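You operate a simulated robot arm through the tools that you are given. There is no shell and no other tool. Be economical: measure what you need, move in short steps, check, and stop when the job is done.

You run a simulated two-armed robot. Do the job below in one go: nothing can be reset, and whatever is moved stays where it is left.

Task
Wipe up the spill on the top of the wooden bench with the red rag and put it back.
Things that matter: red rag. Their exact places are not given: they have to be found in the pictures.

Only the result counts: the job must be done as asked and must still hold three seconds after the hand-in. Knocking over, shifting, dropping, spilling or breaking anything else fails it.

Robot
Two 7-joint arms with two-finger parallel grippers on one trunk, on a base that drives. Base frame: it is fixed to the floor where the robot stands at the start and does not move with it; the origin is under the middle of the robot, x ahead of it, y to its left, z up. Readings come in mm, degrees, newtons and seconds.
The left shoulder is at the start at [70, 178, 1195], the right one opposite. Payload 3.43 kg a hand.
The TCP of each hand is the grasp point between the finger pads, 30 mm short of the fingertips. In the tool frame z runs along the fingers and y along their closing line. Largest opening 94 mm; finger width 28, thickness 10; the body of the gripper, 50 by 96 mm, starts 55 mm behind the TCP.
Orientation is told as [roll, pitch, yaw] about the base's x, y, z axes, in that order, counted from this pose: with the fingers straight down and closing along the base's y, the tool's x points along the base's -x, its y along +y and its z along -z.

Tools
- The arms move only by the tool send_rows. It takes "left_series", "right_series" or both (then of equal length, played together; a hand with none holds still); each is a list of rows, each a list of 7 numbers: the turn, a rotation vector about the tool's x, y, z in rad, then the shift along the tool's x, y, z in mm, then the finger opening in mm, from 0 to 94. In form: [[ax, ay, az, x, y, z, claw], ...]. A call has 1 to 10 rows; each row shifts and turns the commanded pose from where the row before left it, along the tool's axes as they then stand. Each row takes 0.2 s and may step no farther than 50 mm and 8.6 degrees from the row before; otherwise, or with a gripper value out of range, the whole call is refused. A pose out of reach is approached as far as the arm can. The call stops where the force on the tool passes 40 N (or 10 N more than at its start, if that is more) or the arm is blocked; 0.2 s more then pass. Each finger travels about 153 mm/s and halts on what it meets, pressing with about 29 N; the grip force reading is that of the motor and also rises with nothing between the fingers. The clock runs only during rows and for 0.2 s after the last one: add rows that do not move to give the fingers time. The reply holds the time, the measured pose of the TCP, the force on the tool along the base axes, the opening and the grip force, in the units named above and with some noise, with the torque about the TCP (base axes, N m) and any sound that the robot's microphone picked up, and new pictures: "pictures" is both (left out), scene, wrist or none (wrist: the cameras of the hands that moved).
- Cameras (640 x 400 px; columns grow to the right, rows downward): "scene" is now at [130.1, 29.4, 1527.5]; the picture's right is [0.29, -0.96, 0.00], its down [-0.61, -0.18, -0.77] and it looks along [0.74, 0.22, -0.63] (base axes); focal length 286 px, centre (320, 200). "left" rides on the left gripper at [76, -14, -102] in its tool frame; the picture's right is [0.18, 0.98, 0.00], its down [-0.75, 0.14, -0.64] and it looks along [-0.63, 0.12, 0.77] (tool axes); focal length 243 px, centre (320, 200). "right" rides on the right gripper at [76, 14, -103] in its tool frame; the picture's right is [-0.18, 0.98, 0.00], its down [-0.75, -0.14, -0.64] and it looks along [-0.63, -0.12, 0.77] (tool axes); focal length 243 px, centre (320, 200).
- raise_lower(by): slides the trunk up (or, below 0, down) by that many mm; the arms and the scene camera ride with it, the base frame stays. It gives what a move gives, with no picture.
- base_move(legs): drives the robot by 1 to 6 legs, each [ahead, turn to the left] in mm and degrees, along the robot's own axes; the way and the turn of a leg run together, so that a leg with both is an arc; at most 1500 mm and 180 degrees a leg. The arms and the cameras ride along, it lands a little off, and it stops where it bumps. It gives what a move gives, and a new picture of the scene camera.
- pan_tilt(pan, tilt): turns the head with the scene camera to pan (to the left, within 86 degrees either way) and tilt (down, from -29 to 69), counted from straight ahead of the robot. It gives what a move gives, and a new picture of the scene camera.
- point_at(camera, pixels): for up to 12 pixels [column, row] of the newest picture of that camera ("zoom" is the newest enlarged one), the place [x, y, z] in the base frame of the surface seen there, good to about 3 mm, but the place of the scene camera against the robot may be out by one fixed shift of up to 25 mm in any direction. It takes no simulated time.
- close_up(camera, box): a new picture of the part [left, top, right, bottom] of that camera's present view, enlarged. It takes no simulated time.
- hand_in(): hands the job in; it is judged then, once.

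Keep the steps short. Do not move on a guess: measure, check each grasp and each placing, and mend mistakes. In all there are 80 turns and 260 pictures (those below and enlarged ones count). Leave the grippers open and the arms clear of the work at the hand-in unless told otherwise, and finish with a single line.

The tools are called after "Emit:" as name(argument=value, ...) on one line, values as JSON. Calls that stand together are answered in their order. send_rows: Moves the arms, as the interface text tells. Its arguments: {"type":"object","properties":{"left_series":{"type":"array"},"right_series":{"type":"array"},"pictures":{"type":"string","enum":["both","scene","wrist","none"]}},"required":[]} The other tools are called the same way: raise_lower (by) slides the trunk up or down; base_move (legs) drives the base; pan_tilt (pan, tilt) turns the head that bears the scene camera; point_at (camera, pixels) gives the place of the surface under pixels of a picture; close_up (camera, box) takes an enlarged picture of a part of a camera's view; hand_in () hands the job in.

At the start:

```text
clock: 0.0
left_eef_pos: [438.6, 388.6, 1218.8]
left_tcp_rot: [0.0, 0.1, -0.1]
left_contact_force: [1.6, 0.8, -0.5]
left_moment: [-0.01, -0.02, 0.02]
left_width: 93.9
left_gripper_force: 0.0
right_eef_pos: [498.5, -34.4, 1224.8]
right_tcp_rot: [0.0, -0.1, -0.2]
right_contact_force: [0.4, 0.3, 0.1]
right_moment: [-0.01, -0.02, 0.04]
right_width: 93.8
right_gripper_force: 0.0
trunk travel left (down, up): [-775.0, 65.0]
robot x, y, heading: [-1.7, 2.8, 0.1]
head pan, tilt: [16.7, 39.3]
```

scene: 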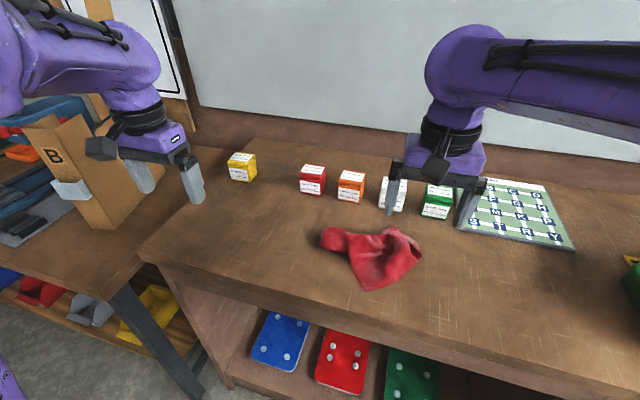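
right: 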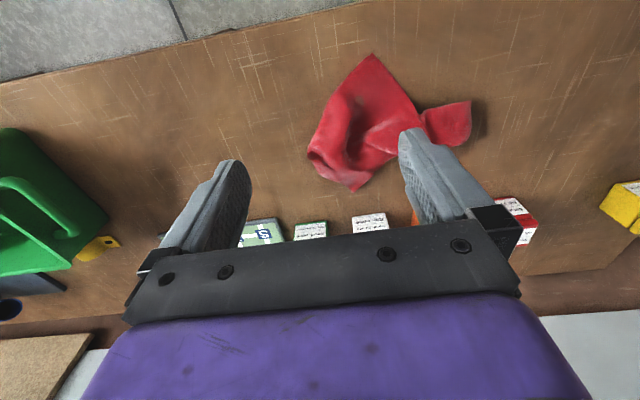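
left: 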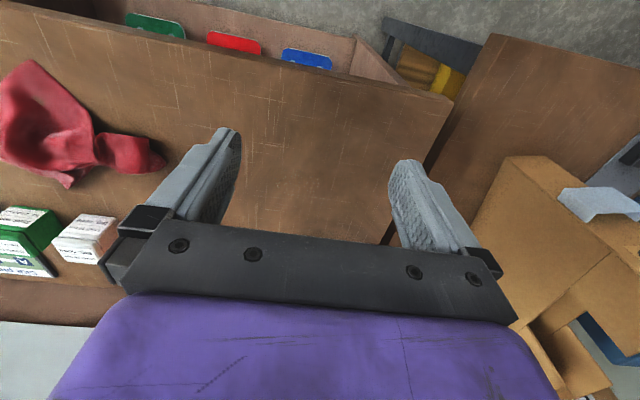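

The red rag is at about (375,255) in the scene picture. I can't see a spill yet, so I pan the head to the right to look for it.

Emit:
pan_tilt(pan=-30, tilt=42)

Emit:
close_up(camera="right", box=[0, 0, 640, 280])

```text
clock: 1.1
left_eef_pos: [437.9, 388.6, 1219.7]
left_tcp_rot: [-0.1, 0.0, 0.0]
left_contact_force: [0.0, -0.4, -0.3]
left_moment: [0.02, -0.01, 0.01]
left_width: 94.1
left_gripper_force: 0.0
right_eef_pos: [496.8, -33.4, 1224.6]
right_tcp_rot: [0.1, 0.0, -0.2]
right_contact_force: [-0.3, 0.5, -0.1]
right_moment: [0.01, 0.04, 0.0]
right_width: 93.7
right_gripper_force: 0.1
trunk travel left (down, up): [-775.0, 65.0]
robot x, y, heading: [1.7, 2.8, -0.2]
head pan, tilt: [-30.0, 42.0]
```

scene: 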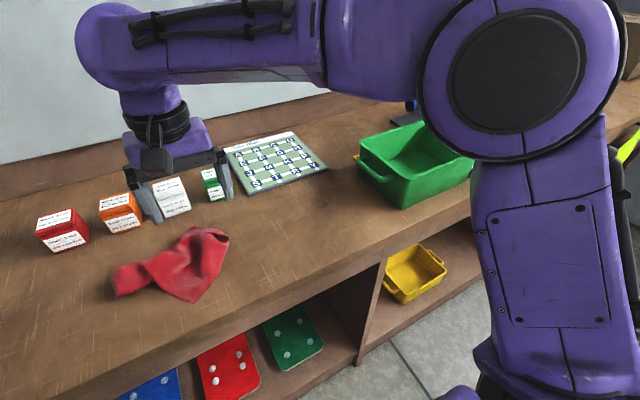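

```text
1.00 times, centred on (320, 140) of right
```

zoom: 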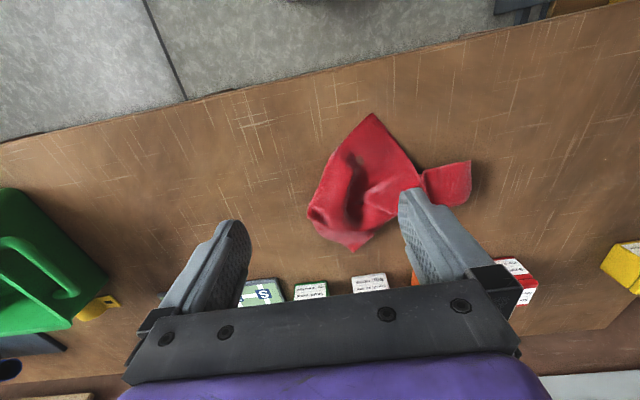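

There is a darker patch between the grid board and the green tub, near (345,180). I zoom in there.

Emit:
close_up(camera="scene", box=[220, 120, 400, 232])

Emit:
close_up(camera="right", box=[40, 60, 240, 240])

Emit:
close_up(camera="left", box=[0, 0, 460, 290])

Emit:
close_up(camera="scene", box=[0, 180, 300, 370])

```text
3.56 times, centred on (310, 176) of scene
```

zoom: 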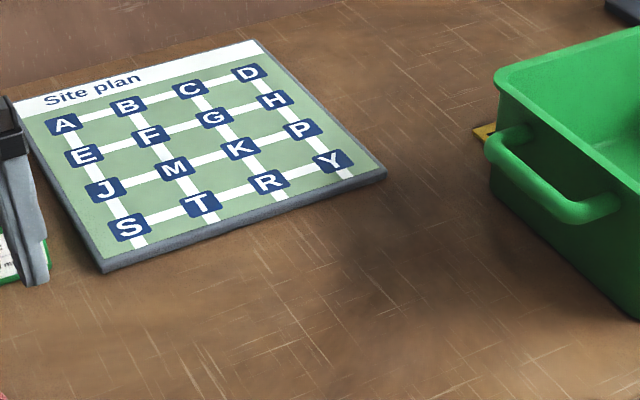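

```text
2.22 times, centred on (140, 150) of right
```

zoom: 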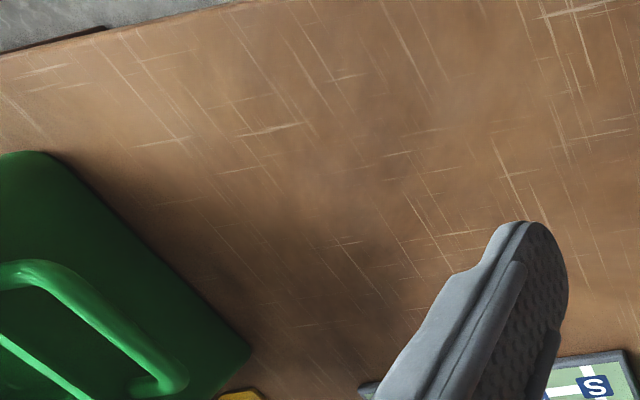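

```text
1.38 times, centred on (230, 145) of left
```

zoom: 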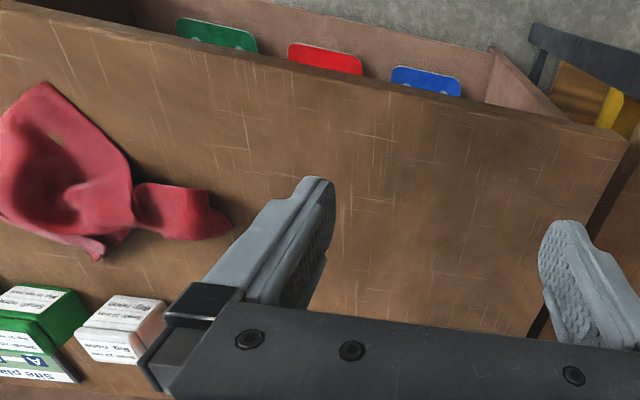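

```text
2.11 times, centred on (150, 275) of scene
```

zoom: 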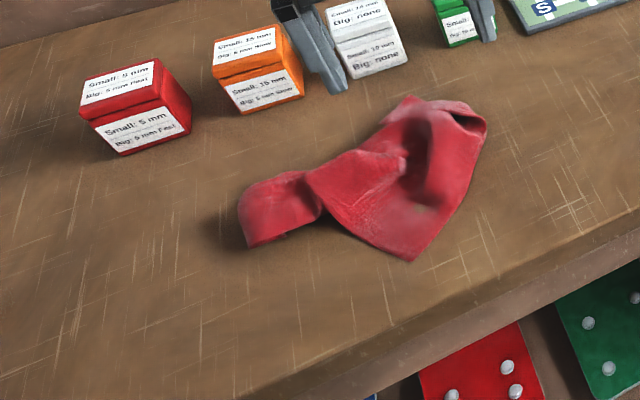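

The dark patch between the board and the tub may only be a shadow. I look at the rest of the bench, at the far right and then at the left.

Emit:
pan_tilt(pan=-70, tilt=40)

Emit:
pan_tilt(pan=50, tilt=40)

Emit:
pan_tilt(pan=-12, tilt=50)

```text
clock: 2.2
left_eef_pos: [438.8, 389.0, 1219.9]
left_tcp_rot: [0.1, 0.1, -0.1]
left_contact_force: [-0.2, -0.4, -0.1]
left_moment: [-0.01, 0.01, 0.0]
left_width: 93.9
left_gripper_force: 0.1
right_eef_pos: [497.1, -33.9, 1224.4]
right_tcp_rot: [0.0, 0.0, -0.1]
right_contact_force: [0.7, 0.7, 0.1]
right_moment: [0.0, 0.0, -0.04]
right_width: 93.9
right_gripper_force: 0.0
trunk travel left (down, up): [-775.0, 65.0]
robot x, y, heading: [1.4, 2.2, 0.2]
head pan, tilt: [-70.0, 40.0]
```

scene: 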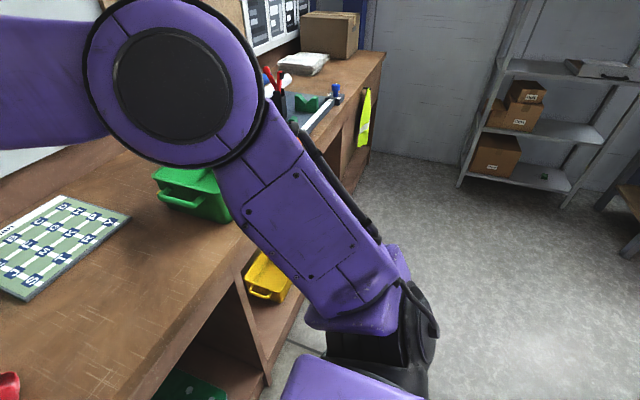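

```text
clock: 4.2
left_eef_pos: [437.9, 388.7, 1220.1]
left_tcp_rot: [0.0, -0.1, -0.2]
left_contact_force: [0.3, 0.0, -1.0]
left_moment: [-0.03, 0.01, 0.01]
left_width: 94.1
left_gripper_force: 0.1
right_eef_pos: [497.8, -33.4, 1224.5]
right_tcp_rot: [0.0, -0.1, -0.1]
right_contact_force: [-0.6, 0.4, -0.4]
right_moment: [0.01, 0.01, -0.02]
right_width: 94.1
right_gripper_force: 0.0
trunk travel left (down, up): [-775.0, 65.0]
robot x, y, heading: [-0.2, -2.1, -0.1]
head pan, tilt: [50.0, 40.0]
```

scene: 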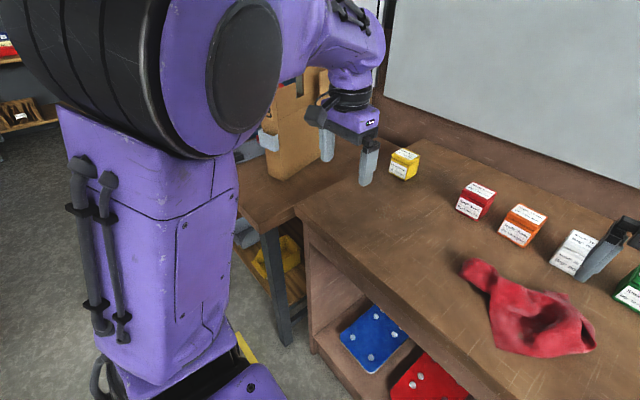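

```text
clock: 5.5
left_eef_pos: [439.1, 388.0, 1220.3]
left_tcp_rot: [0.0, 0.0, -0.1]
left_contact_force: [1.5, 0.0, 0.8]
left_moment: [0.0, 0.0, -0.01]
left_width: 94.0
left_gripper_force: 0.1
right_eef_pos: [496.4, -33.7, 1224.8]
right_tcp_rot: [0.0, 0.0, -0.1]
right_contact_force: [0.1, 0.0, -0.2]
right_moment: [0.0, 0.02, 0.0]
right_width: 93.8
right_gripper_force: 0.0
trunk travel left (down, up): [-775.0, 65.0]
robot x, y, heading: [-1.4, 1.0, -0.2]
head pan, tilt: [-12.0, 50.0]
```

scene: 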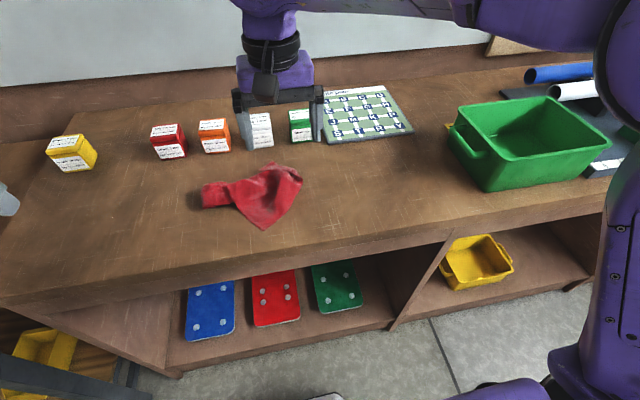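

I see no clear spill yet. I enlarge the candidate areas in this view.

Emit:
close_up(camera="scene", box=[280, 90, 480, 250])

Emit:
close_up(camera="scene", box=[0, 120, 240, 310])

Emit:
close_up(camera="scene", box=[440, 30, 640, 190])

Emit:
point_at(camera="scene", pixels=[[245, 195], [298, 175], [265, 228], [205, 195], [410, 180], [440, 160], [20, 300], [600, 210], [70, 120], [380, 215], [100, 220], [260, 165]])

```text
2.50 times, centred on (380, 170) of scene
```

zoom: 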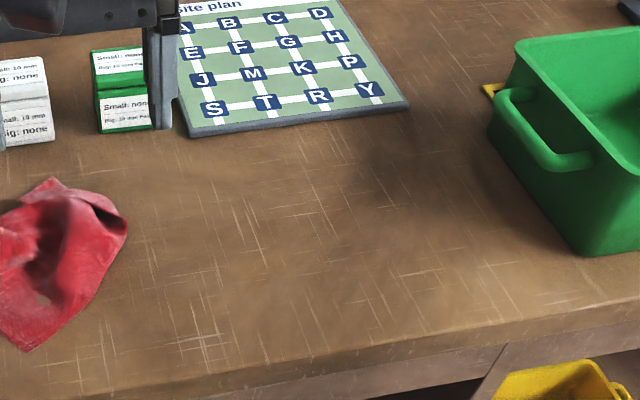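

```text
2.11 times, centred on (120, 215) of scene
```

zoom: 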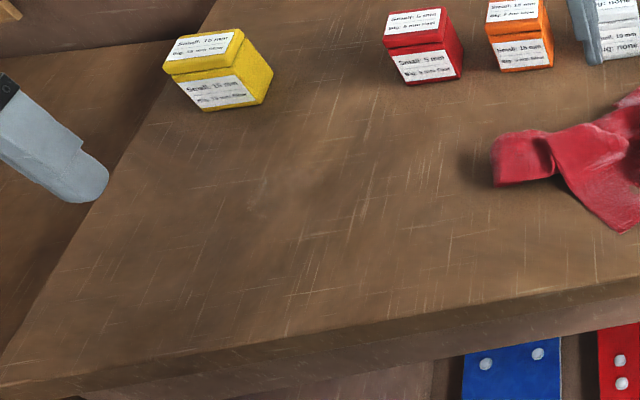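

```text
2.50 times, centred on (540, 110) of scene
```

zoom: 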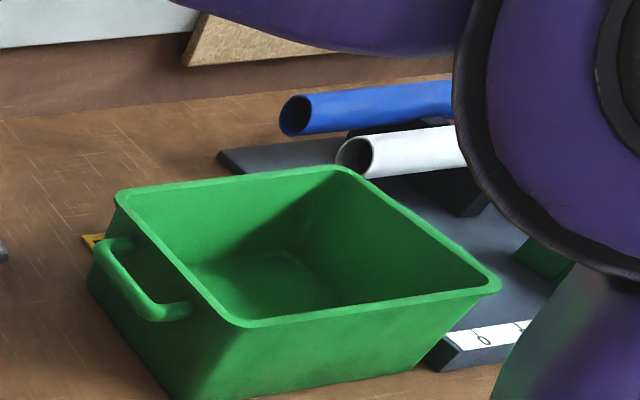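

```text
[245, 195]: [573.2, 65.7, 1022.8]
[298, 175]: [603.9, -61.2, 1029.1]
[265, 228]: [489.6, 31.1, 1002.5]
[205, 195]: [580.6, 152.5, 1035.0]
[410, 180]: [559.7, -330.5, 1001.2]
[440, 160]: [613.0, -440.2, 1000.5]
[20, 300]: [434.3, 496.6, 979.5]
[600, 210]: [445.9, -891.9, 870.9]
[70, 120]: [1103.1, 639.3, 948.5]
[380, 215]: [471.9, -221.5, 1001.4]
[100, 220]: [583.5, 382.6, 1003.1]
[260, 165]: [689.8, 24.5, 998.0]
```

The scene camera reads the bench at about z = 1000. I check that with the wrist camera.

Emit:
point_at(camera="right", pixels=[[250, 120], [150, 150], [540, 100], [370, 60], [350, 130], [440, 120], [470, 125], [360, 185], [312, 150], [50, 90], [550, 170], [395, 60]])

Emit:
point_at(camera="left", pixels=[[300, 130], [500, 120], [20, 60], [150, 150]])

Emit:
base_move(legs=[[-350, 0]])

```text
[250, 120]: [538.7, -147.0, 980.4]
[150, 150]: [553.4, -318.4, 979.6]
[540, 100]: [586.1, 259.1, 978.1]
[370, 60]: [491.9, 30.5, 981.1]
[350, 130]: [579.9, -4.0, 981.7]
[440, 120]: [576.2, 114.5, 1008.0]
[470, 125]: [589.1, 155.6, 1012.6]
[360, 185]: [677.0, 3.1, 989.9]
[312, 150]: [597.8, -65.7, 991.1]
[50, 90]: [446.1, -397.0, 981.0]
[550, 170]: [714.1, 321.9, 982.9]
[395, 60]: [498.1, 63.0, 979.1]
```

```text
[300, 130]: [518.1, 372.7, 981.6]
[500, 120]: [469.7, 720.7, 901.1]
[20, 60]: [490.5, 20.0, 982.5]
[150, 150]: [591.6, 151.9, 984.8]
```

```text
clock: 7.8
left_eef_pos: [95.0, 388.9, 1219.3]
left_tcp_rot: [0.0, 0.1, 0.0]
left_contact_force: [0.2, -0.8, 0.0]
left_moment: [0.02, 0.0, 0.02]
left_width: 94.2
left_gripper_force: 0.0
right_eef_pos: [153.5, -32.3, 1224.8]
right_tcp_rot: [0.1, 0.1, 0.0]
right_contact_force: [0.2, -1.4, 0.4]
right_moment: [0.01, 0.01, 0.01]
right_width: 93.7
right_gripper_force: 0.1
trunk travel left (down, up): [-775.0, 65.0]
robot x, y, heading: [-344.6, 2.0, 0.1]
head pan, tilt: [-12.0, 50.0]
```

scene: 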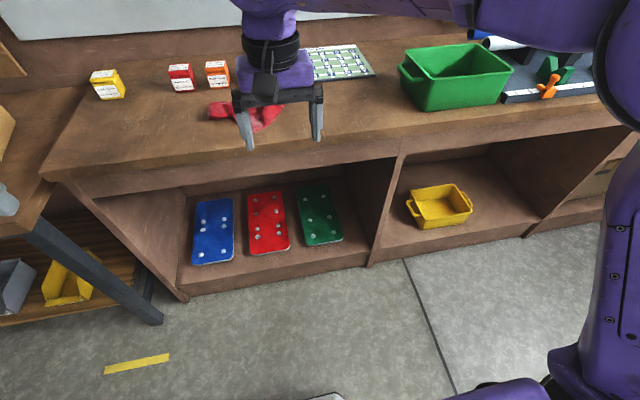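

By the wrist camera the bench is at z≈981, so the scene camera reads about 20 high. From farther back I look around for the spill.

Emit:
pan_tilt(pan=-25, tilt=25)

Emit:
pan_tilt(pan=25, tilt=30)

Emit:
pan_tilt(pan=75, tilt=20)

```text
clock: 8.7
left_eef_pos: [94.6, 389.0, 1218.9]
left_tcp_rot: [0.0, 0.0, 0.1]
left_contact_force: [-0.1, 0.4, 0.3]
left_moment: [-0.02, -0.01, 0.0]
left_width: 94.0
left_gripper_force: 0.1
right_eef_pos: [153.7, -34.2, 1225.9]
right_tcp_rot: [-0.1, 0.0, 0.0]
right_contact_force: [0.6, -0.2, 0.3]
right_moment: [-0.04, 0.01, -0.03]
right_width: 94.0
right_gripper_force: 0.1
trunk travel left (down, up): [-775.0, 65.0]
robot x, y, heading: [-344.0, 1.5, 0.0]
head pan, tilt: [-25.0, 25.0]
```

scene: 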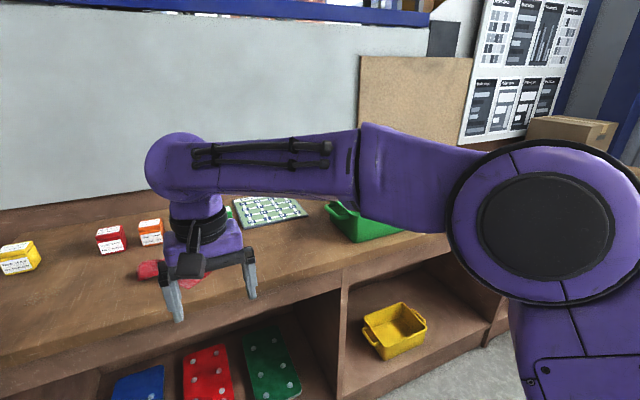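

```text
clock: 9.8
left_eef_pos: [94.4, 390.0, 1219.0]
left_tcp_rot: [0.0, 0.1, -0.1]
left_contact_force: [0.0, 0.6, -1.2]
left_moment: [0.0, 0.0, -0.01]
left_width: 94.0
left_gripper_force: 0.2
right_eef_pos: [152.6, -33.0, 1224.1]
right_tcp_rot: [0.0, 0.1, 0.0]
right_contact_force: [-0.3, -0.4, 0.2]
right_moment: [-0.01, 0.0, -0.02]
right_width: 94.0
right_gripper_force: 0.1
trunk travel left (down, up): [-775.0, 65.0]
robot x, y, heading: [-343.7, 0.6, 0.1]
head pan, tilt: [25.0, 30.0]
```

scene: 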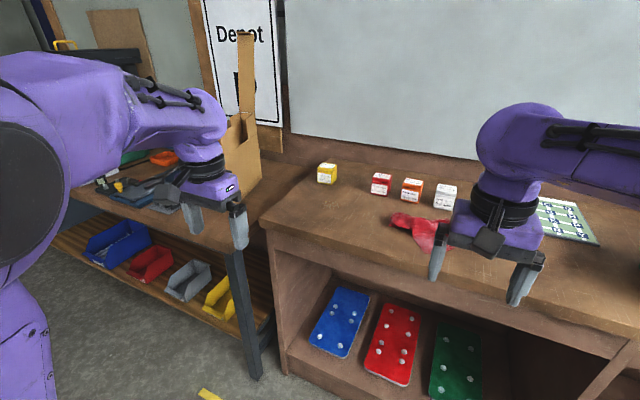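

```text
clock: 11.0
left_eef_pos: [92.7, 388.4, 1219.1]
left_tcp_rot: [0.0, 0.0, 0.0]
left_contact_force: [0.0, 0.4, 0.4]
left_moment: [0.02, -0.03, 0.0]
left_width: 93.7
left_gripper_force: 0.1
right_eef_pos: [153.4, -33.1, 1224.9]
right_tcp_rot: [0.1, 0.0, 0.0]
right_contact_force: [-0.1, 0.1, 0.7]
right_moment: [0.01, 0.0, -0.01]
right_width: 94.0
right_gripper_force: 0.1
trunk travel left (down, up): [-775.0, 65.0]
robot x, y, heading: [-346.2, -0.8, 0.1]
head pan, tilt: [75.0, 20.0]
```

scene: 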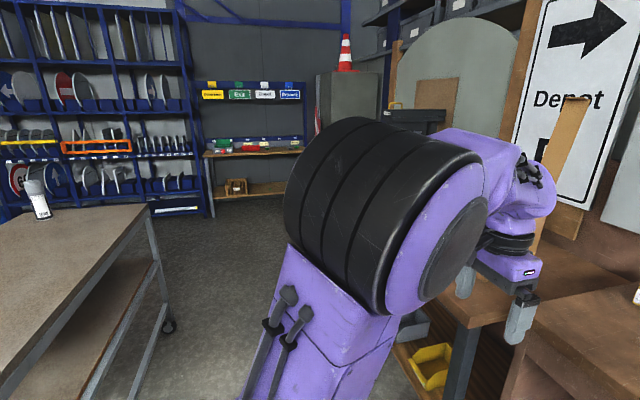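

There is another table behind on the left. I look further round on both sides before turning.

Emit:
pan_tilt(pan=-86, tilt=15)

Emit:
base_move(legs=[[0, -75]])

```text
clock: 13.5
left_eef_pos: [94.3, 389.0, 1220.4]
left_tcp_rot: [0.0, 0.1, 0.0]
left_contact_force: [-0.1, 0.3, -1.0]
left_moment: [-0.01, -0.03, -0.04]
left_width: 93.8
left_gripper_force: 0.1
right_eef_pos: [152.8, -33.4, 1225.2]
right_tcp_rot: [-0.1, -0.1, 0.0]
right_contact_force: [-1.0, 0.4, 0.4]
right_moment: [0.01, -0.03, -0.02]
right_width: 94.1
right_gripper_force: 0.0
trunk travel left (down, up): [-775.0, 65.0]
robot x, y, heading: [-344.7, 1.5, 0.2]
head pan, tilt: [-85.9, 15.0]
```

scene: 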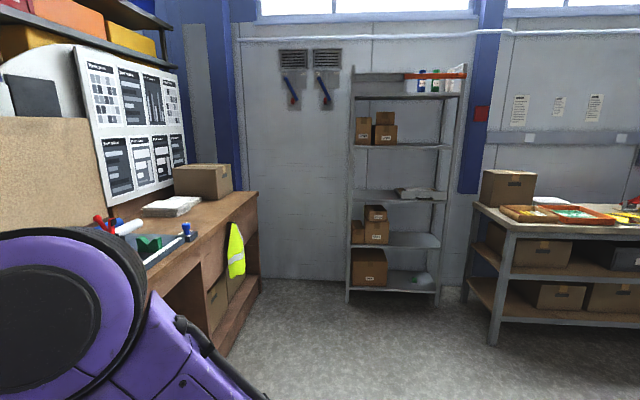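

```text
clock: 17.1
left_eef_pos: [148.4, -314.5, 1220.4]
left_tcp_rot: [0.1, -0.1, -74.2]
left_contact_force: [-0.5, 0.4, 0.0]
left_moment: [-0.01, -0.03, -0.01]
left_width: 93.9
left_gripper_force: 0.1
right_eef_pos: [-240.6, -487.4, 1224.3]
right_tcp_rot: [0.0, 0.1, -74.1]
right_contact_force: [-0.1, -0.1, -0.5]
right_moment: [-0.04, 0.04, 0.0]
right_width: 93.9
right_gripper_force: 0.0
trunk travel left (down, up): [-775.0, 65.0]
robot x, y, heading: [-343.6, -0.9, -74.2]
head pan, tilt: [-85.9, 15.0]
```

scene: 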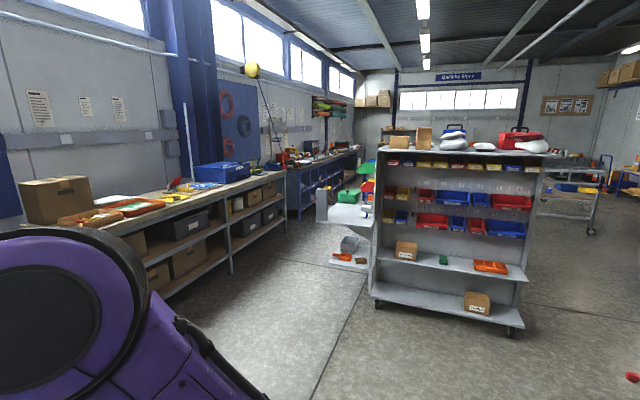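

The bench with the rag is the wooden one. I drive along it to see its right part, then face it.

Emit:
base_move(legs=[[700, 0], [0, 74]])

Emit:
pan_tilt(pan=15, tilt=35)

Emit:
pan_tilt(pan=-20, tilt=40)

```text
clock: 24.2
left_eef_pos: [279.0, -277.0, 1220.4]
left_tcp_rot: [0.0, 0.0, 0.5]
left_contact_force: [0.0, -0.6, 0.1]
left_moment: [0.01, -0.01, -0.01]
left_width: 93.9
left_gripper_force: 0.1
right_eef_pos: [342.6, -698.3, 1224.6]
right_tcp_rot: [-0.1, 0.0, 0.6]
right_contact_force: [-0.2, 0.6, 0.9]
right_moment: [0.01, -0.04, -0.01]
right_width: 94.2
right_gripper_force: 0.1
trunk travel left (down, up): [-775.0, 65.0]
robot x, y, heading: [-155.7, -667.9, 0.4]
head pan, tilt: [-85.9, 15.0]
```

scene: 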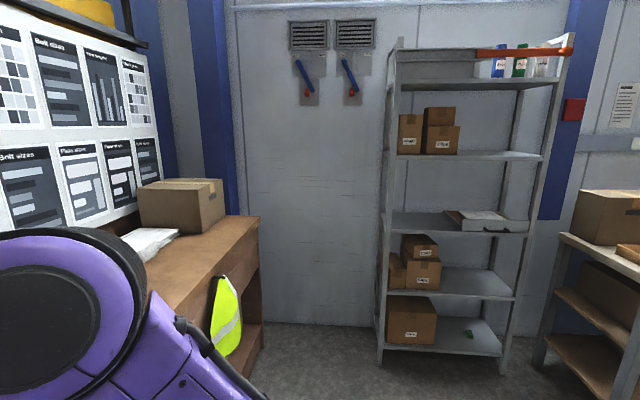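

```text
clock: 25.9
left_eef_pos: [279.0, -276.9, 1220.4]
left_tcp_rot: [0.0, 0.1, 0.5]
left_contact_force: [0.1, 0.6, 0.8]
left_moment: [0.0, 0.0, -0.02]
left_width: 94.2
left_gripper_force: 0.0
right_eef_pos: [342.1, -699.4, 1224.5]
right_tcp_rot: [0.1, 0.0, 0.5]
right_contact_force: [-0.2, 0.6, -0.2]
right_moment: [0.01, 0.03, 0.04]
right_width: 94.3
right_gripper_force: 0.1
trunk travel left (down, up): [-775.0, 65.0]
robot x, y, heading: [-156.7, -669.3, 0.8]
head pan, tilt: [15.0, 35.0]
```

scene: 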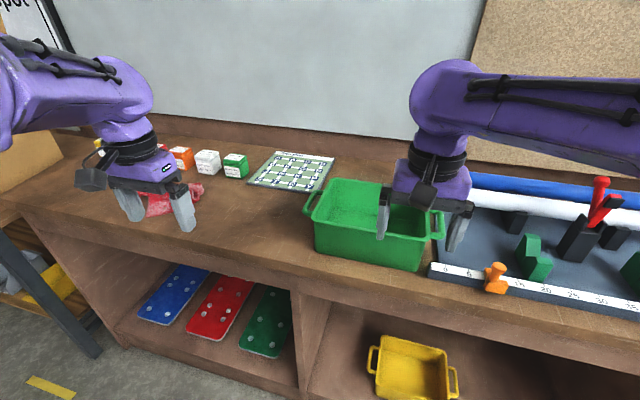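

```text
clock: 26.9
left_eef_pos: [279.8, -277.5, 1219.4]
left_tcp_rot: [0.0, 0.0, 0.5]
left_contact_force: [-0.3, 0.2, -0.1]
left_moment: [-0.01, 0.01, -0.03]
left_width: 94.3
left_gripper_force: 0.0
right_eef_pos: [342.4, -698.5, 1224.1]
right_tcp_rot: [0.1, -0.1, 0.5]
right_contact_force: [0.1, 0.3, -0.1]
right_moment: [-0.01, -0.02, 0.03]
right_width: 94.1
right_gripper_force: 0.0
trunk travel left (down, up): [-775.0, 65.0]
robot x, y, heading: [-158.5, -664.2, 0.7]
head pan, tilt: [-20.0, 40.0]
```

scene: 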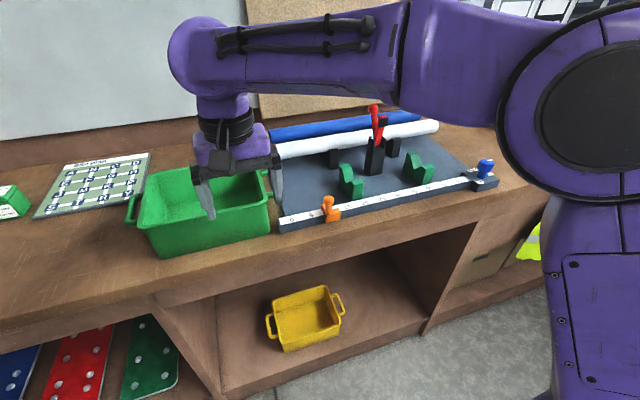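

I zoom on the bench between the board and the tub, now with the arm shifted away.

Emit:
close_up(camera="scene", box=[0, 140, 160, 300])

Emit:
close_up(camera="left", box=[0, 0, 640, 400])

Emit:
close_up(camera="right", box=[0, 0, 640, 400])

Emit:
pan_tilt(pan=25, tilt=42)

```text
2.50 times, centred on (80, 220) of scene
```

zoom: 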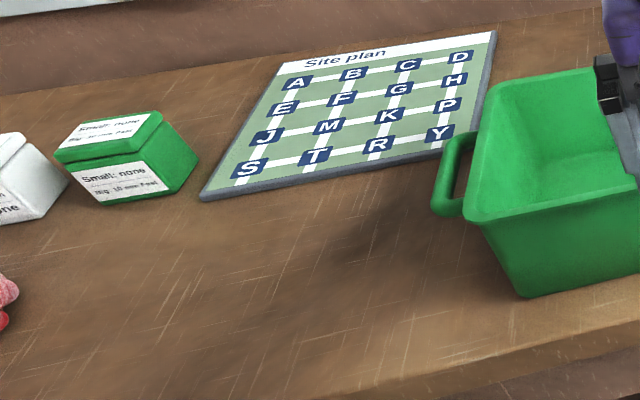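

```text
1.00 times, centred on (320, 200) of left
```

zoom: 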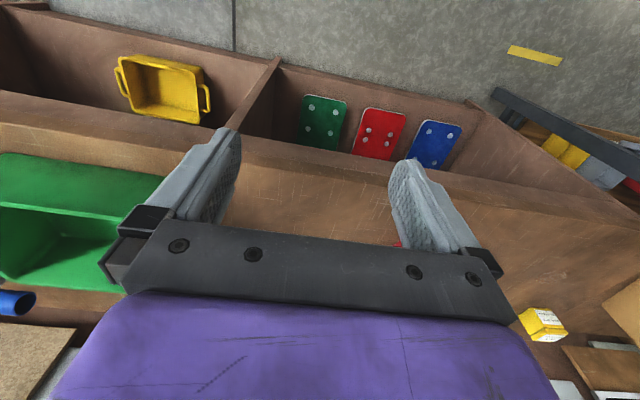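

```text
1.00 times, centred on (320, 200) of right
```

zoom: 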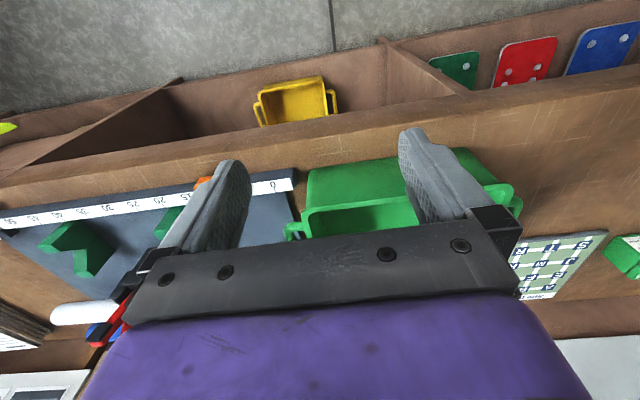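

```text
clock: 28.1
left_eef_pos: [278.8, -277.0, 1218.9]
left_tcp_rot: [-0.1, -0.1, 0.4]
left_contact_force: [-0.5, -0.7, 0.1]
left_moment: [-0.02, -0.02, -0.01]
left_width: 94.1
left_gripper_force: 0.1
right_eef_pos: [342.1, -698.0, 1224.6]
right_tcp_rot: [0.0, -0.1, 0.5]
right_contact_force: [-1.0, -0.3, -0.1]
right_moment: [0.02, 0.01, -0.02]
right_width: 93.8
right_gripper_force: 0.0
trunk travel left (down, up): [-775.0, 65.0]
robot x, y, heading: [-157.9, -663.6, 0.8]
head pan, tilt: [25.0, 42.0]
```

scene: 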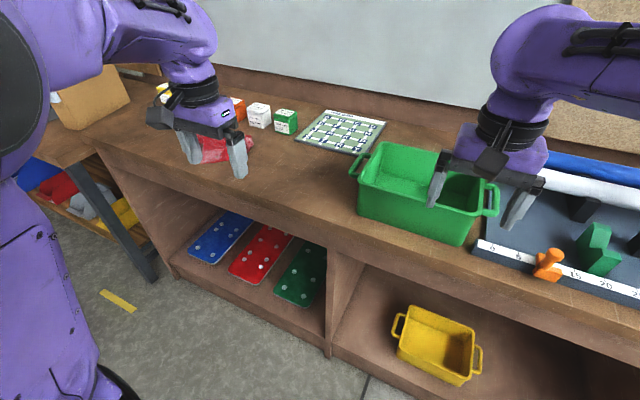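

The patch by the tub looks like its shadow. I turn to see the right end of the bench without the arm in the way.

Emit:
base_move(legs=[[0, -45]])

Emit:
pan_tilt(pan=5, tilt=32)

```text
clock: 30.5
left_eef_pos: [430.0, -698.0, 1220.1]
left_tcp_rot: [0.0, 0.0, -44.5]
left_contact_force: [0.5, -0.3, 0.3]
left_moment: [-0.04, 0.01, -0.02]
left_width: 93.9
left_gripper_force: 0.1
right_eef_pos: [175.9, -1040.7, 1224.4]
right_tcp_rot: [0.0, 0.0, -44.5]
right_contact_force: [-0.7, -0.1, 0.3]
right_moment: [0.01, 0.01, 0.02]
right_width: 94.1
right_gripper_force: 0.1
trunk travel left (down, up): [-775.0, 65.0]
robot x, y, heading: [-155.7, -667.9, -44.5]
head pan, tilt: [25.0, 42.0]
```

scene: 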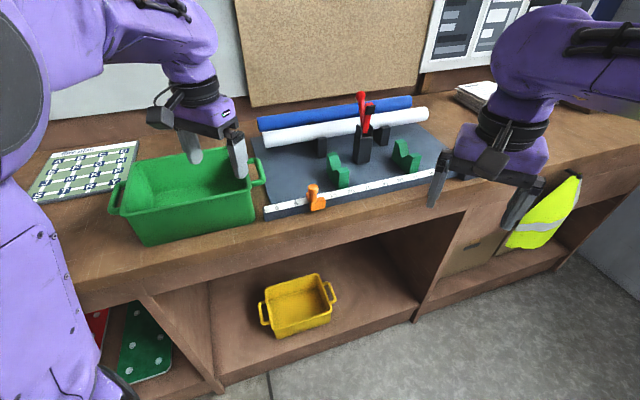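

```text
clock: 31.4
left_eef_pos: [428.2, -698.3, 1219.1]
left_tcp_rot: [0.0, 0.0, -44.6]
left_contact_force: [-1.2, 0.4, 0.1]
left_moment: [-0.02, -0.05, 0.02]
left_width: 94.1
left_gripper_force: 0.0
right_eef_pos: [176.0, -1040.7, 1225.1]
right_tcp_rot: [0.0, 0.0, -44.5]
right_contact_force: [-0.5, -0.1, -0.7]
right_moment: [0.05, 0.02, 0.03]
right_width: 94.2
right_gripper_force: 0.1
trunk travel left (down, up): [-775.0, 65.0]
robot x, y, heading: [-157.2, -669.5, -44.1]
head pan, tilt: [5.0, 32.0]
```

scene: 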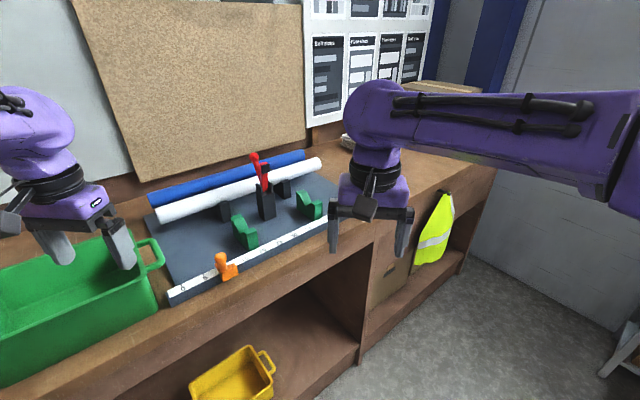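

The right end looks clean. I drive back toward the start and look at the left and back on the way.

Emit:
base_move(legs=[[0, 134], [670, 0]])

Emit:
pan_tilt(pan=20, tilt=20)

Emit:
pan_tilt(pan=-40, tilt=35)

```text
clock: 40.7
left_eef_pos: [-572.0, 431.1, 1221.1]
left_tcp_rot: [0.0, 0.0, 91.3]
left_contact_force: [-0.7, 1.3, -0.5]
left_moment: [0.04, 0.01, 0.03]
left_width: 94.1
left_gripper_force: 0.0
right_eef_pos: [-151.7, 499.4, 1225.1]
right_tcp_rot: [0.0, 0.1, 91.3]
right_contact_force: [-0.4, -0.2, 0.6]
right_moment: [0.03, -0.01, -0.02]
right_width: 93.8
right_gripper_force: 0.1
trunk travel left (down, up): [-775.0, 65.0]
robot x, y, heading: [-176.0, 0.7, 91.3]
head pan, tilt: [5.0, 32.0]
```

scene: 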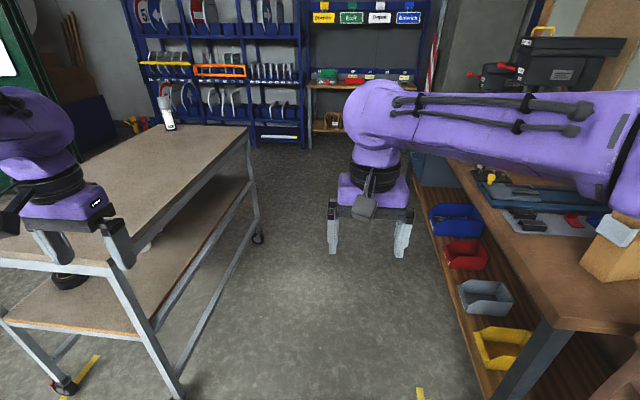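

```text
clock: 41.5
left_eef_pos: [-572.6, 431.5, 1220.3]
left_tcp_rot: [0.1, 0.1, 91.2]
left_contact_force: [0.3, 0.1, -0.1]
left_moment: [0.02, -0.01, 0.0]
left_width: 94.0
left_gripper_force: 0.1
right_eef_pos: [-150.9, 500.9, 1223.7]
right_tcp_rot: [0.0, 0.1, 91.1]
right_contact_force: [-0.3, -0.8, -0.7]
right_moment: [-0.02, -0.01, 0.04]
right_width: 93.8
right_gripper_force: 0.2
trunk travel left (down, up): [-775.0, 65.0]
robot x, y, heading: [-171.3, 4.2, 91.3]
head pan, tilt: [20.0, 20.0]
```

scene: 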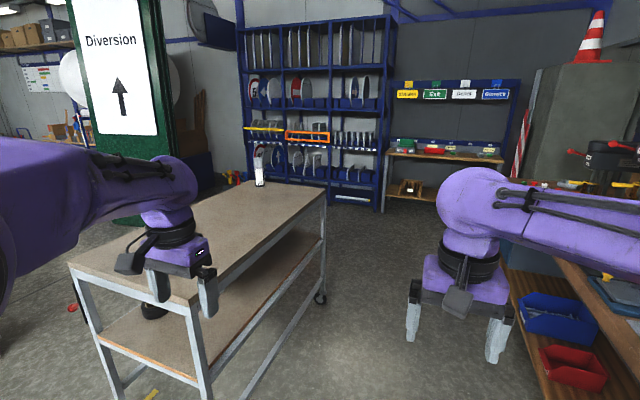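

```text
clock: 42.8
left_eef_pos: [-572.0, 431.7, 1219.8]
left_tcp_rot: [0.0, 0.0, 91.2]
left_contact_force: [0.1, -0.6, 0.0]
left_moment: [0.05, -0.01, 0.0]
left_width: 93.9
left_gripper_force: 0.0
right_eef_pos: [-151.0, 500.7, 1225.1]
right_tcp_rot: [0.0, 0.0, 91.2]
right_contact_force: [1.1, 0.1, 0.6]
right_moment: [-0.05, -0.01, 0.02]
right_width: 93.9
right_gripper_force: 0.0
trunk travel left (down, up): [-775.0, 65.0]
robot x, y, heading: [-172.5, 1.0, 91.4]
head pan, tilt: [-40.0, 35.0]
```

scene: 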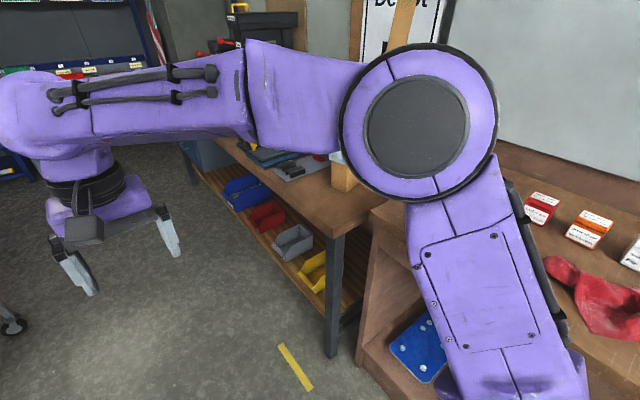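

No spill on the other tables. I return to the start place and inspect the two dark patches on the bench closely.

Emit:
base_move(legs=[[0, -91.3], [175, 0]])

Emit:
pan_tilt(pan=35, tilt=55)

Emit:
close_up(camera="scene", box=[160, 60, 560, 310])

Emit:
pan_tilt(pan=-8, tilt=60)

```text
clock: 48.1
left_eef_pos: [432.7, 391.6, 1221.1]
left_tcp_rot: [0.0, -0.2, 0.1]
left_contact_force: [0.1, 0.1, 0.2]
left_moment: [0.01, 0.02, -0.02]
left_width: 94.2
left_gripper_force: 0.1
right_eef_pos: [493.8, -29.1, 1226.8]
right_tcp_rot: [-0.1, -0.1, 0.2]
right_contact_force: [-0.6, 0.4, 1.3]
right_moment: [0.01, -0.04, -0.01]
right_width: 94.1
right_gripper_force: 0.0
trunk travel left (down, up): [-775.0, 65.0]
robot x, y, heading: [-3.4, 2.0, 0.2]
head pan, tilt: [-40.0, 35.0]
```

scene: 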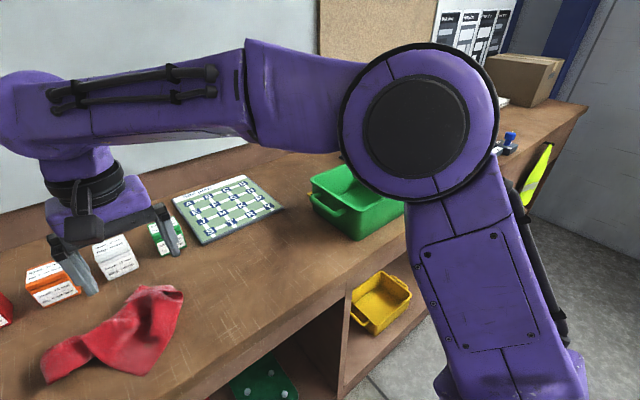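

```text
clock: 49.6
left_eef_pos: [433.7, 391.2, 1219.5]
left_tcp_rot: [0.1, -0.1, 0.1]
left_contact_force: [-0.7, -0.1, -0.4]
left_moment: [0.01, -0.01, 0.02]
left_width: 94.0
left_gripper_force: 0.1
right_eef_pos: [495.5, -29.8, 1225.1]
right_tcp_rot: [0.1, 0.0, 0.2]
right_contact_force: [-0.2, 0.0, 0.0]
right_moment: [-0.03, 0.02, 0.04]
right_width: 93.7
right_gripper_force: 0.1
trunk travel left (down, up): [-775.0, 65.0]
robot x, y, heading: [-2.4, 4.4, 0.2]
head pan, tilt: [35.0, 55.0]
```

scene: 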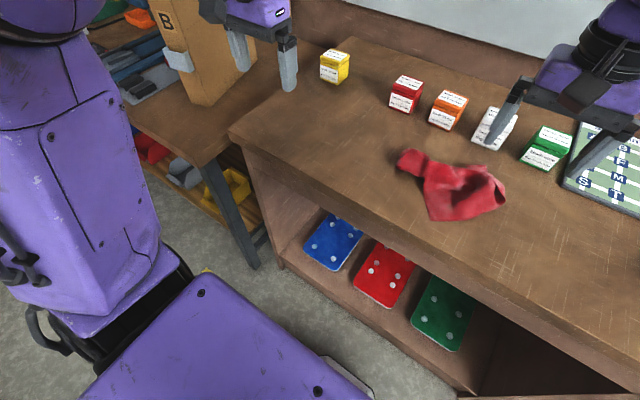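

```text
1.60 times, centred on (360, 185) of scene
```

zoom: 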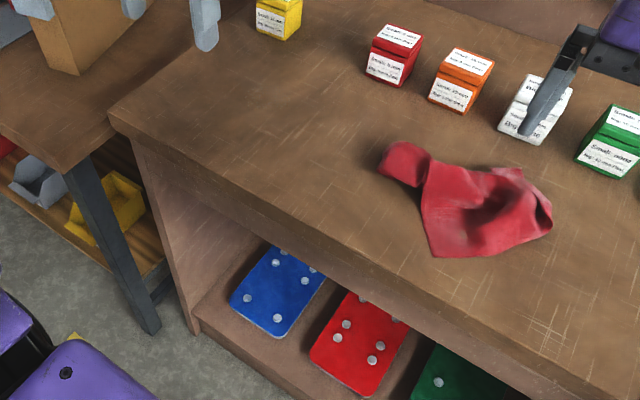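

```text
clock: 50.7
left_eef_pos: [435.2, 392.4, 1220.2]
left_tcp_rot: [0.1, 0.0, 0.1]
left_contact_force: [-0.6, 0.6, -0.6]
left_moment: [0.02, -0.03, -0.01]
left_width: 93.9
left_gripper_force: 0.1
right_eef_pos: [495.5, -29.0, 1224.7]
right_tcp_rot: [0.0, 0.0, 0.1]
right_contact_force: [-0.1, -0.6, 0.3]
right_moment: [-0.02, 0.0, 0.04]
right_width: 94.2
right_gripper_force: 0.0
trunk travel left (down, up): [-775.0, 65.0]
robot x, y, heading: [-3.8, 3.6, 0.5]
head pan, tilt: [-8.0, 60.0]
```

scene: 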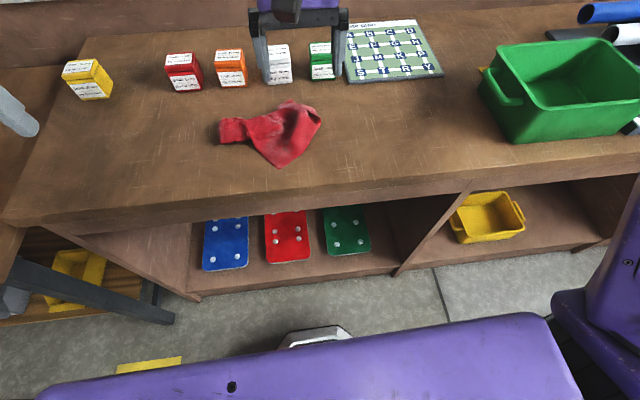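

The left side is clean. I move the right hand 250 mm to the right, staying high, to look down on the dark patch beside the tub.

Emit:
send_rows(right_series=[[0, 0, 0, 0, -50, 0, 94], [0, 0, 0, 0, -50, 0, 94], [0, 0, 0, 0, -50, 0, 94], [0, 0, 0, 0, -50, 0, 94], [0, 0, 0, 0, -50, 0, 94], [0, 0, 0, 0, 0, 0, 94], [0, 0, 0, 0, 0, 0, 94]])

Emit:
close_up(camera="scene", box=[320, 10, 520, 180])

```text
clock: 52.3
left_eef_pos: [434.0, 393.7, 1219.9]
left_tcp_rot: [0.0, 0.0, 0.0]
left_contact_force: [-1.0, -0.7, 0.2]
left_moment: [0.01, 0.02, 0.01]
left_width: 94.0
left_gripper_force: 0.0
right_eef_pos: [495.1, -280.0, 1225.3]
right_tcp_rot: [0.0, 0.0, 0.2]
right_contact_force: [-0.1, 0.1, 0.9]
right_moment: [0.0, 0.03, 0.0]
right_width: 94.0
right_gripper_force: 0.1
trunk travel left (down, up): [-775.0, 65.0]
robot x, y, heading: [2.4, 5.1, 0.4]
head pan, tilt: [-8.0, 60.0]
```

scene: 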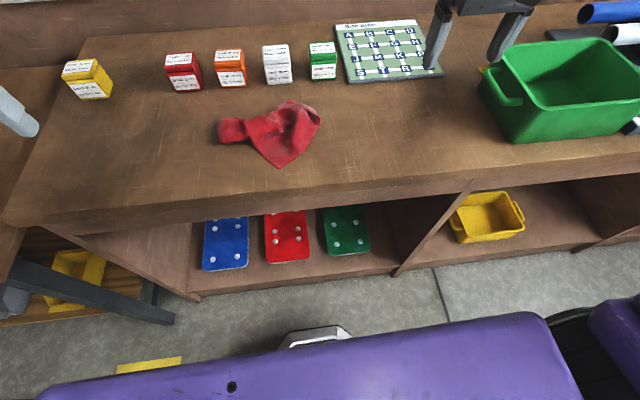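
right: 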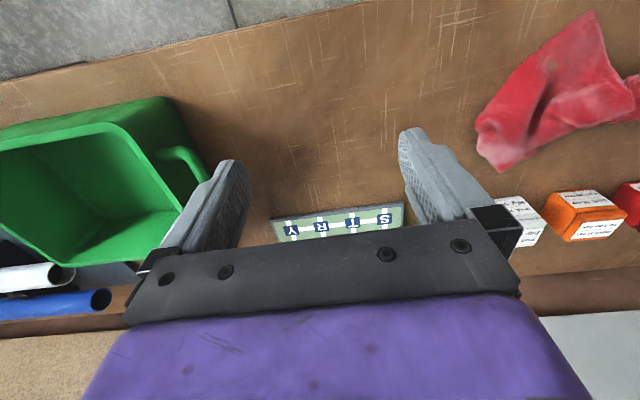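

```text
2.35 times, centred on (420, 95) of scene
```

zoom: 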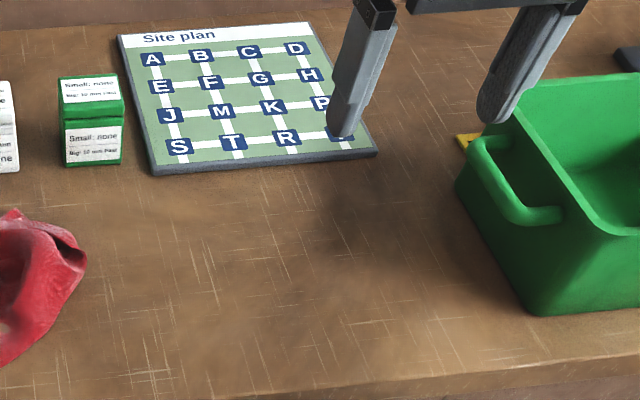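

In the scene zoom a faint dark blotch runs about (180–430, 190–290). I enlarge the wrist picture there.

Emit:
close_up(camera="right", box=[190, 10, 430, 210])

Emit:
send_rows(right_series=[[0, 0, 0, 50, 0, 0, 94], [0, 0, 0, 50, 0, 0, 94], [0, 0, 0, 0, 0, 0, 94]], pictures="wrist")

```text
2.00 times, centred on (310, 110) of right
```

zoom: 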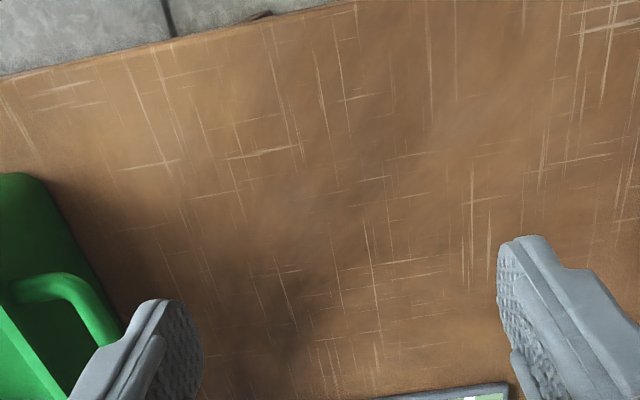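

```text
clock: 53.1
left_eef_pos: [437.1, 394.0, 1219.2]
left_tcp_rot: [-0.1, 0.1, 0.1]
left_contact_force: [0.3, 0.3, -0.1]
left_moment: [-0.03, 0.03, 0.0]
left_width: 94.1
left_gripper_force: 0.1
right_eef_pos: [398.0, -278.7, 1224.1]
right_tcp_rot: [-0.2, 0.0, 0.3]
right_contact_force: [0.1, 0.1, 0.1]
right_moment: [-0.06, 0.04, 0.01]
right_width: 93.9
right_gripper_force: 0.0
trunk travel left (down, up): [-775.0, 65.0]
robot x, y, heading: [-0.0, 3.3, -0.1]
head pan, tilt: [-8.0, 60.0]
```

right: 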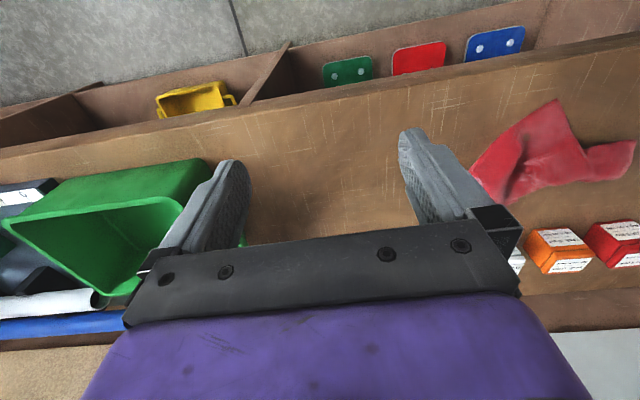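

The blotch keeps its place although the arms moved, so it isn't an arm shadow. I locate it and compare it with the left part of the bench.

Emit:
close_up(camera="scene", box=[300, 60, 500, 200])

Emit:
close_up(camera="scene", box=[30, 70, 230, 210])

Emit:
close_up(camera="left", box=[180, 20, 460, 220])

Emit:
point_at(camera="scene", pixels=[[430, 95], [445, 105], [435, 115], [415, 105], [400, 120], [460, 100], [440, 130], [490, 120]])

```text
2.86 times, centred on (400, 130) of scene
```

zoom: 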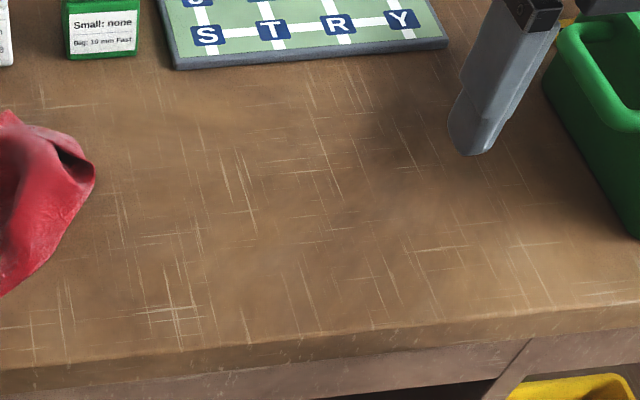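

```text
2.86 times, centred on (130, 140) of scene
```

zoom: 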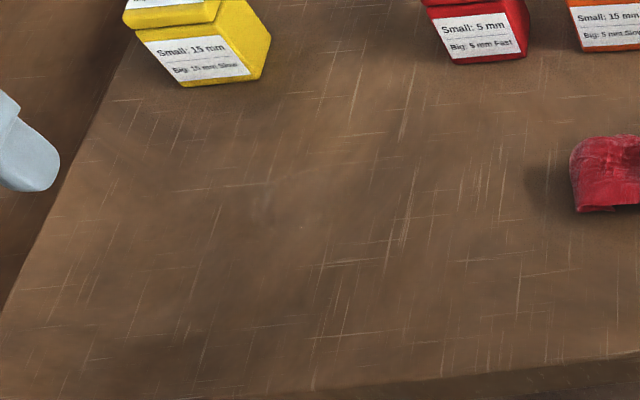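

```text
2.00 times, centred on (320, 120) of left
```

zoom: 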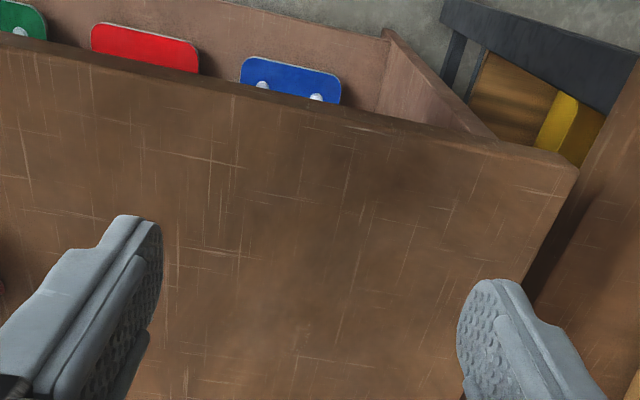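

```text
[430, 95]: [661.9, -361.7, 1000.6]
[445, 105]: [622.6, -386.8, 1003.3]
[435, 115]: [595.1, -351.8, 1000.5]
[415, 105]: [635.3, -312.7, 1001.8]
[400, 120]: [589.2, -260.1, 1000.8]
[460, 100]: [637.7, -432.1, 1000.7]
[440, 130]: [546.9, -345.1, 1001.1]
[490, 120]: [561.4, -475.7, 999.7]
```

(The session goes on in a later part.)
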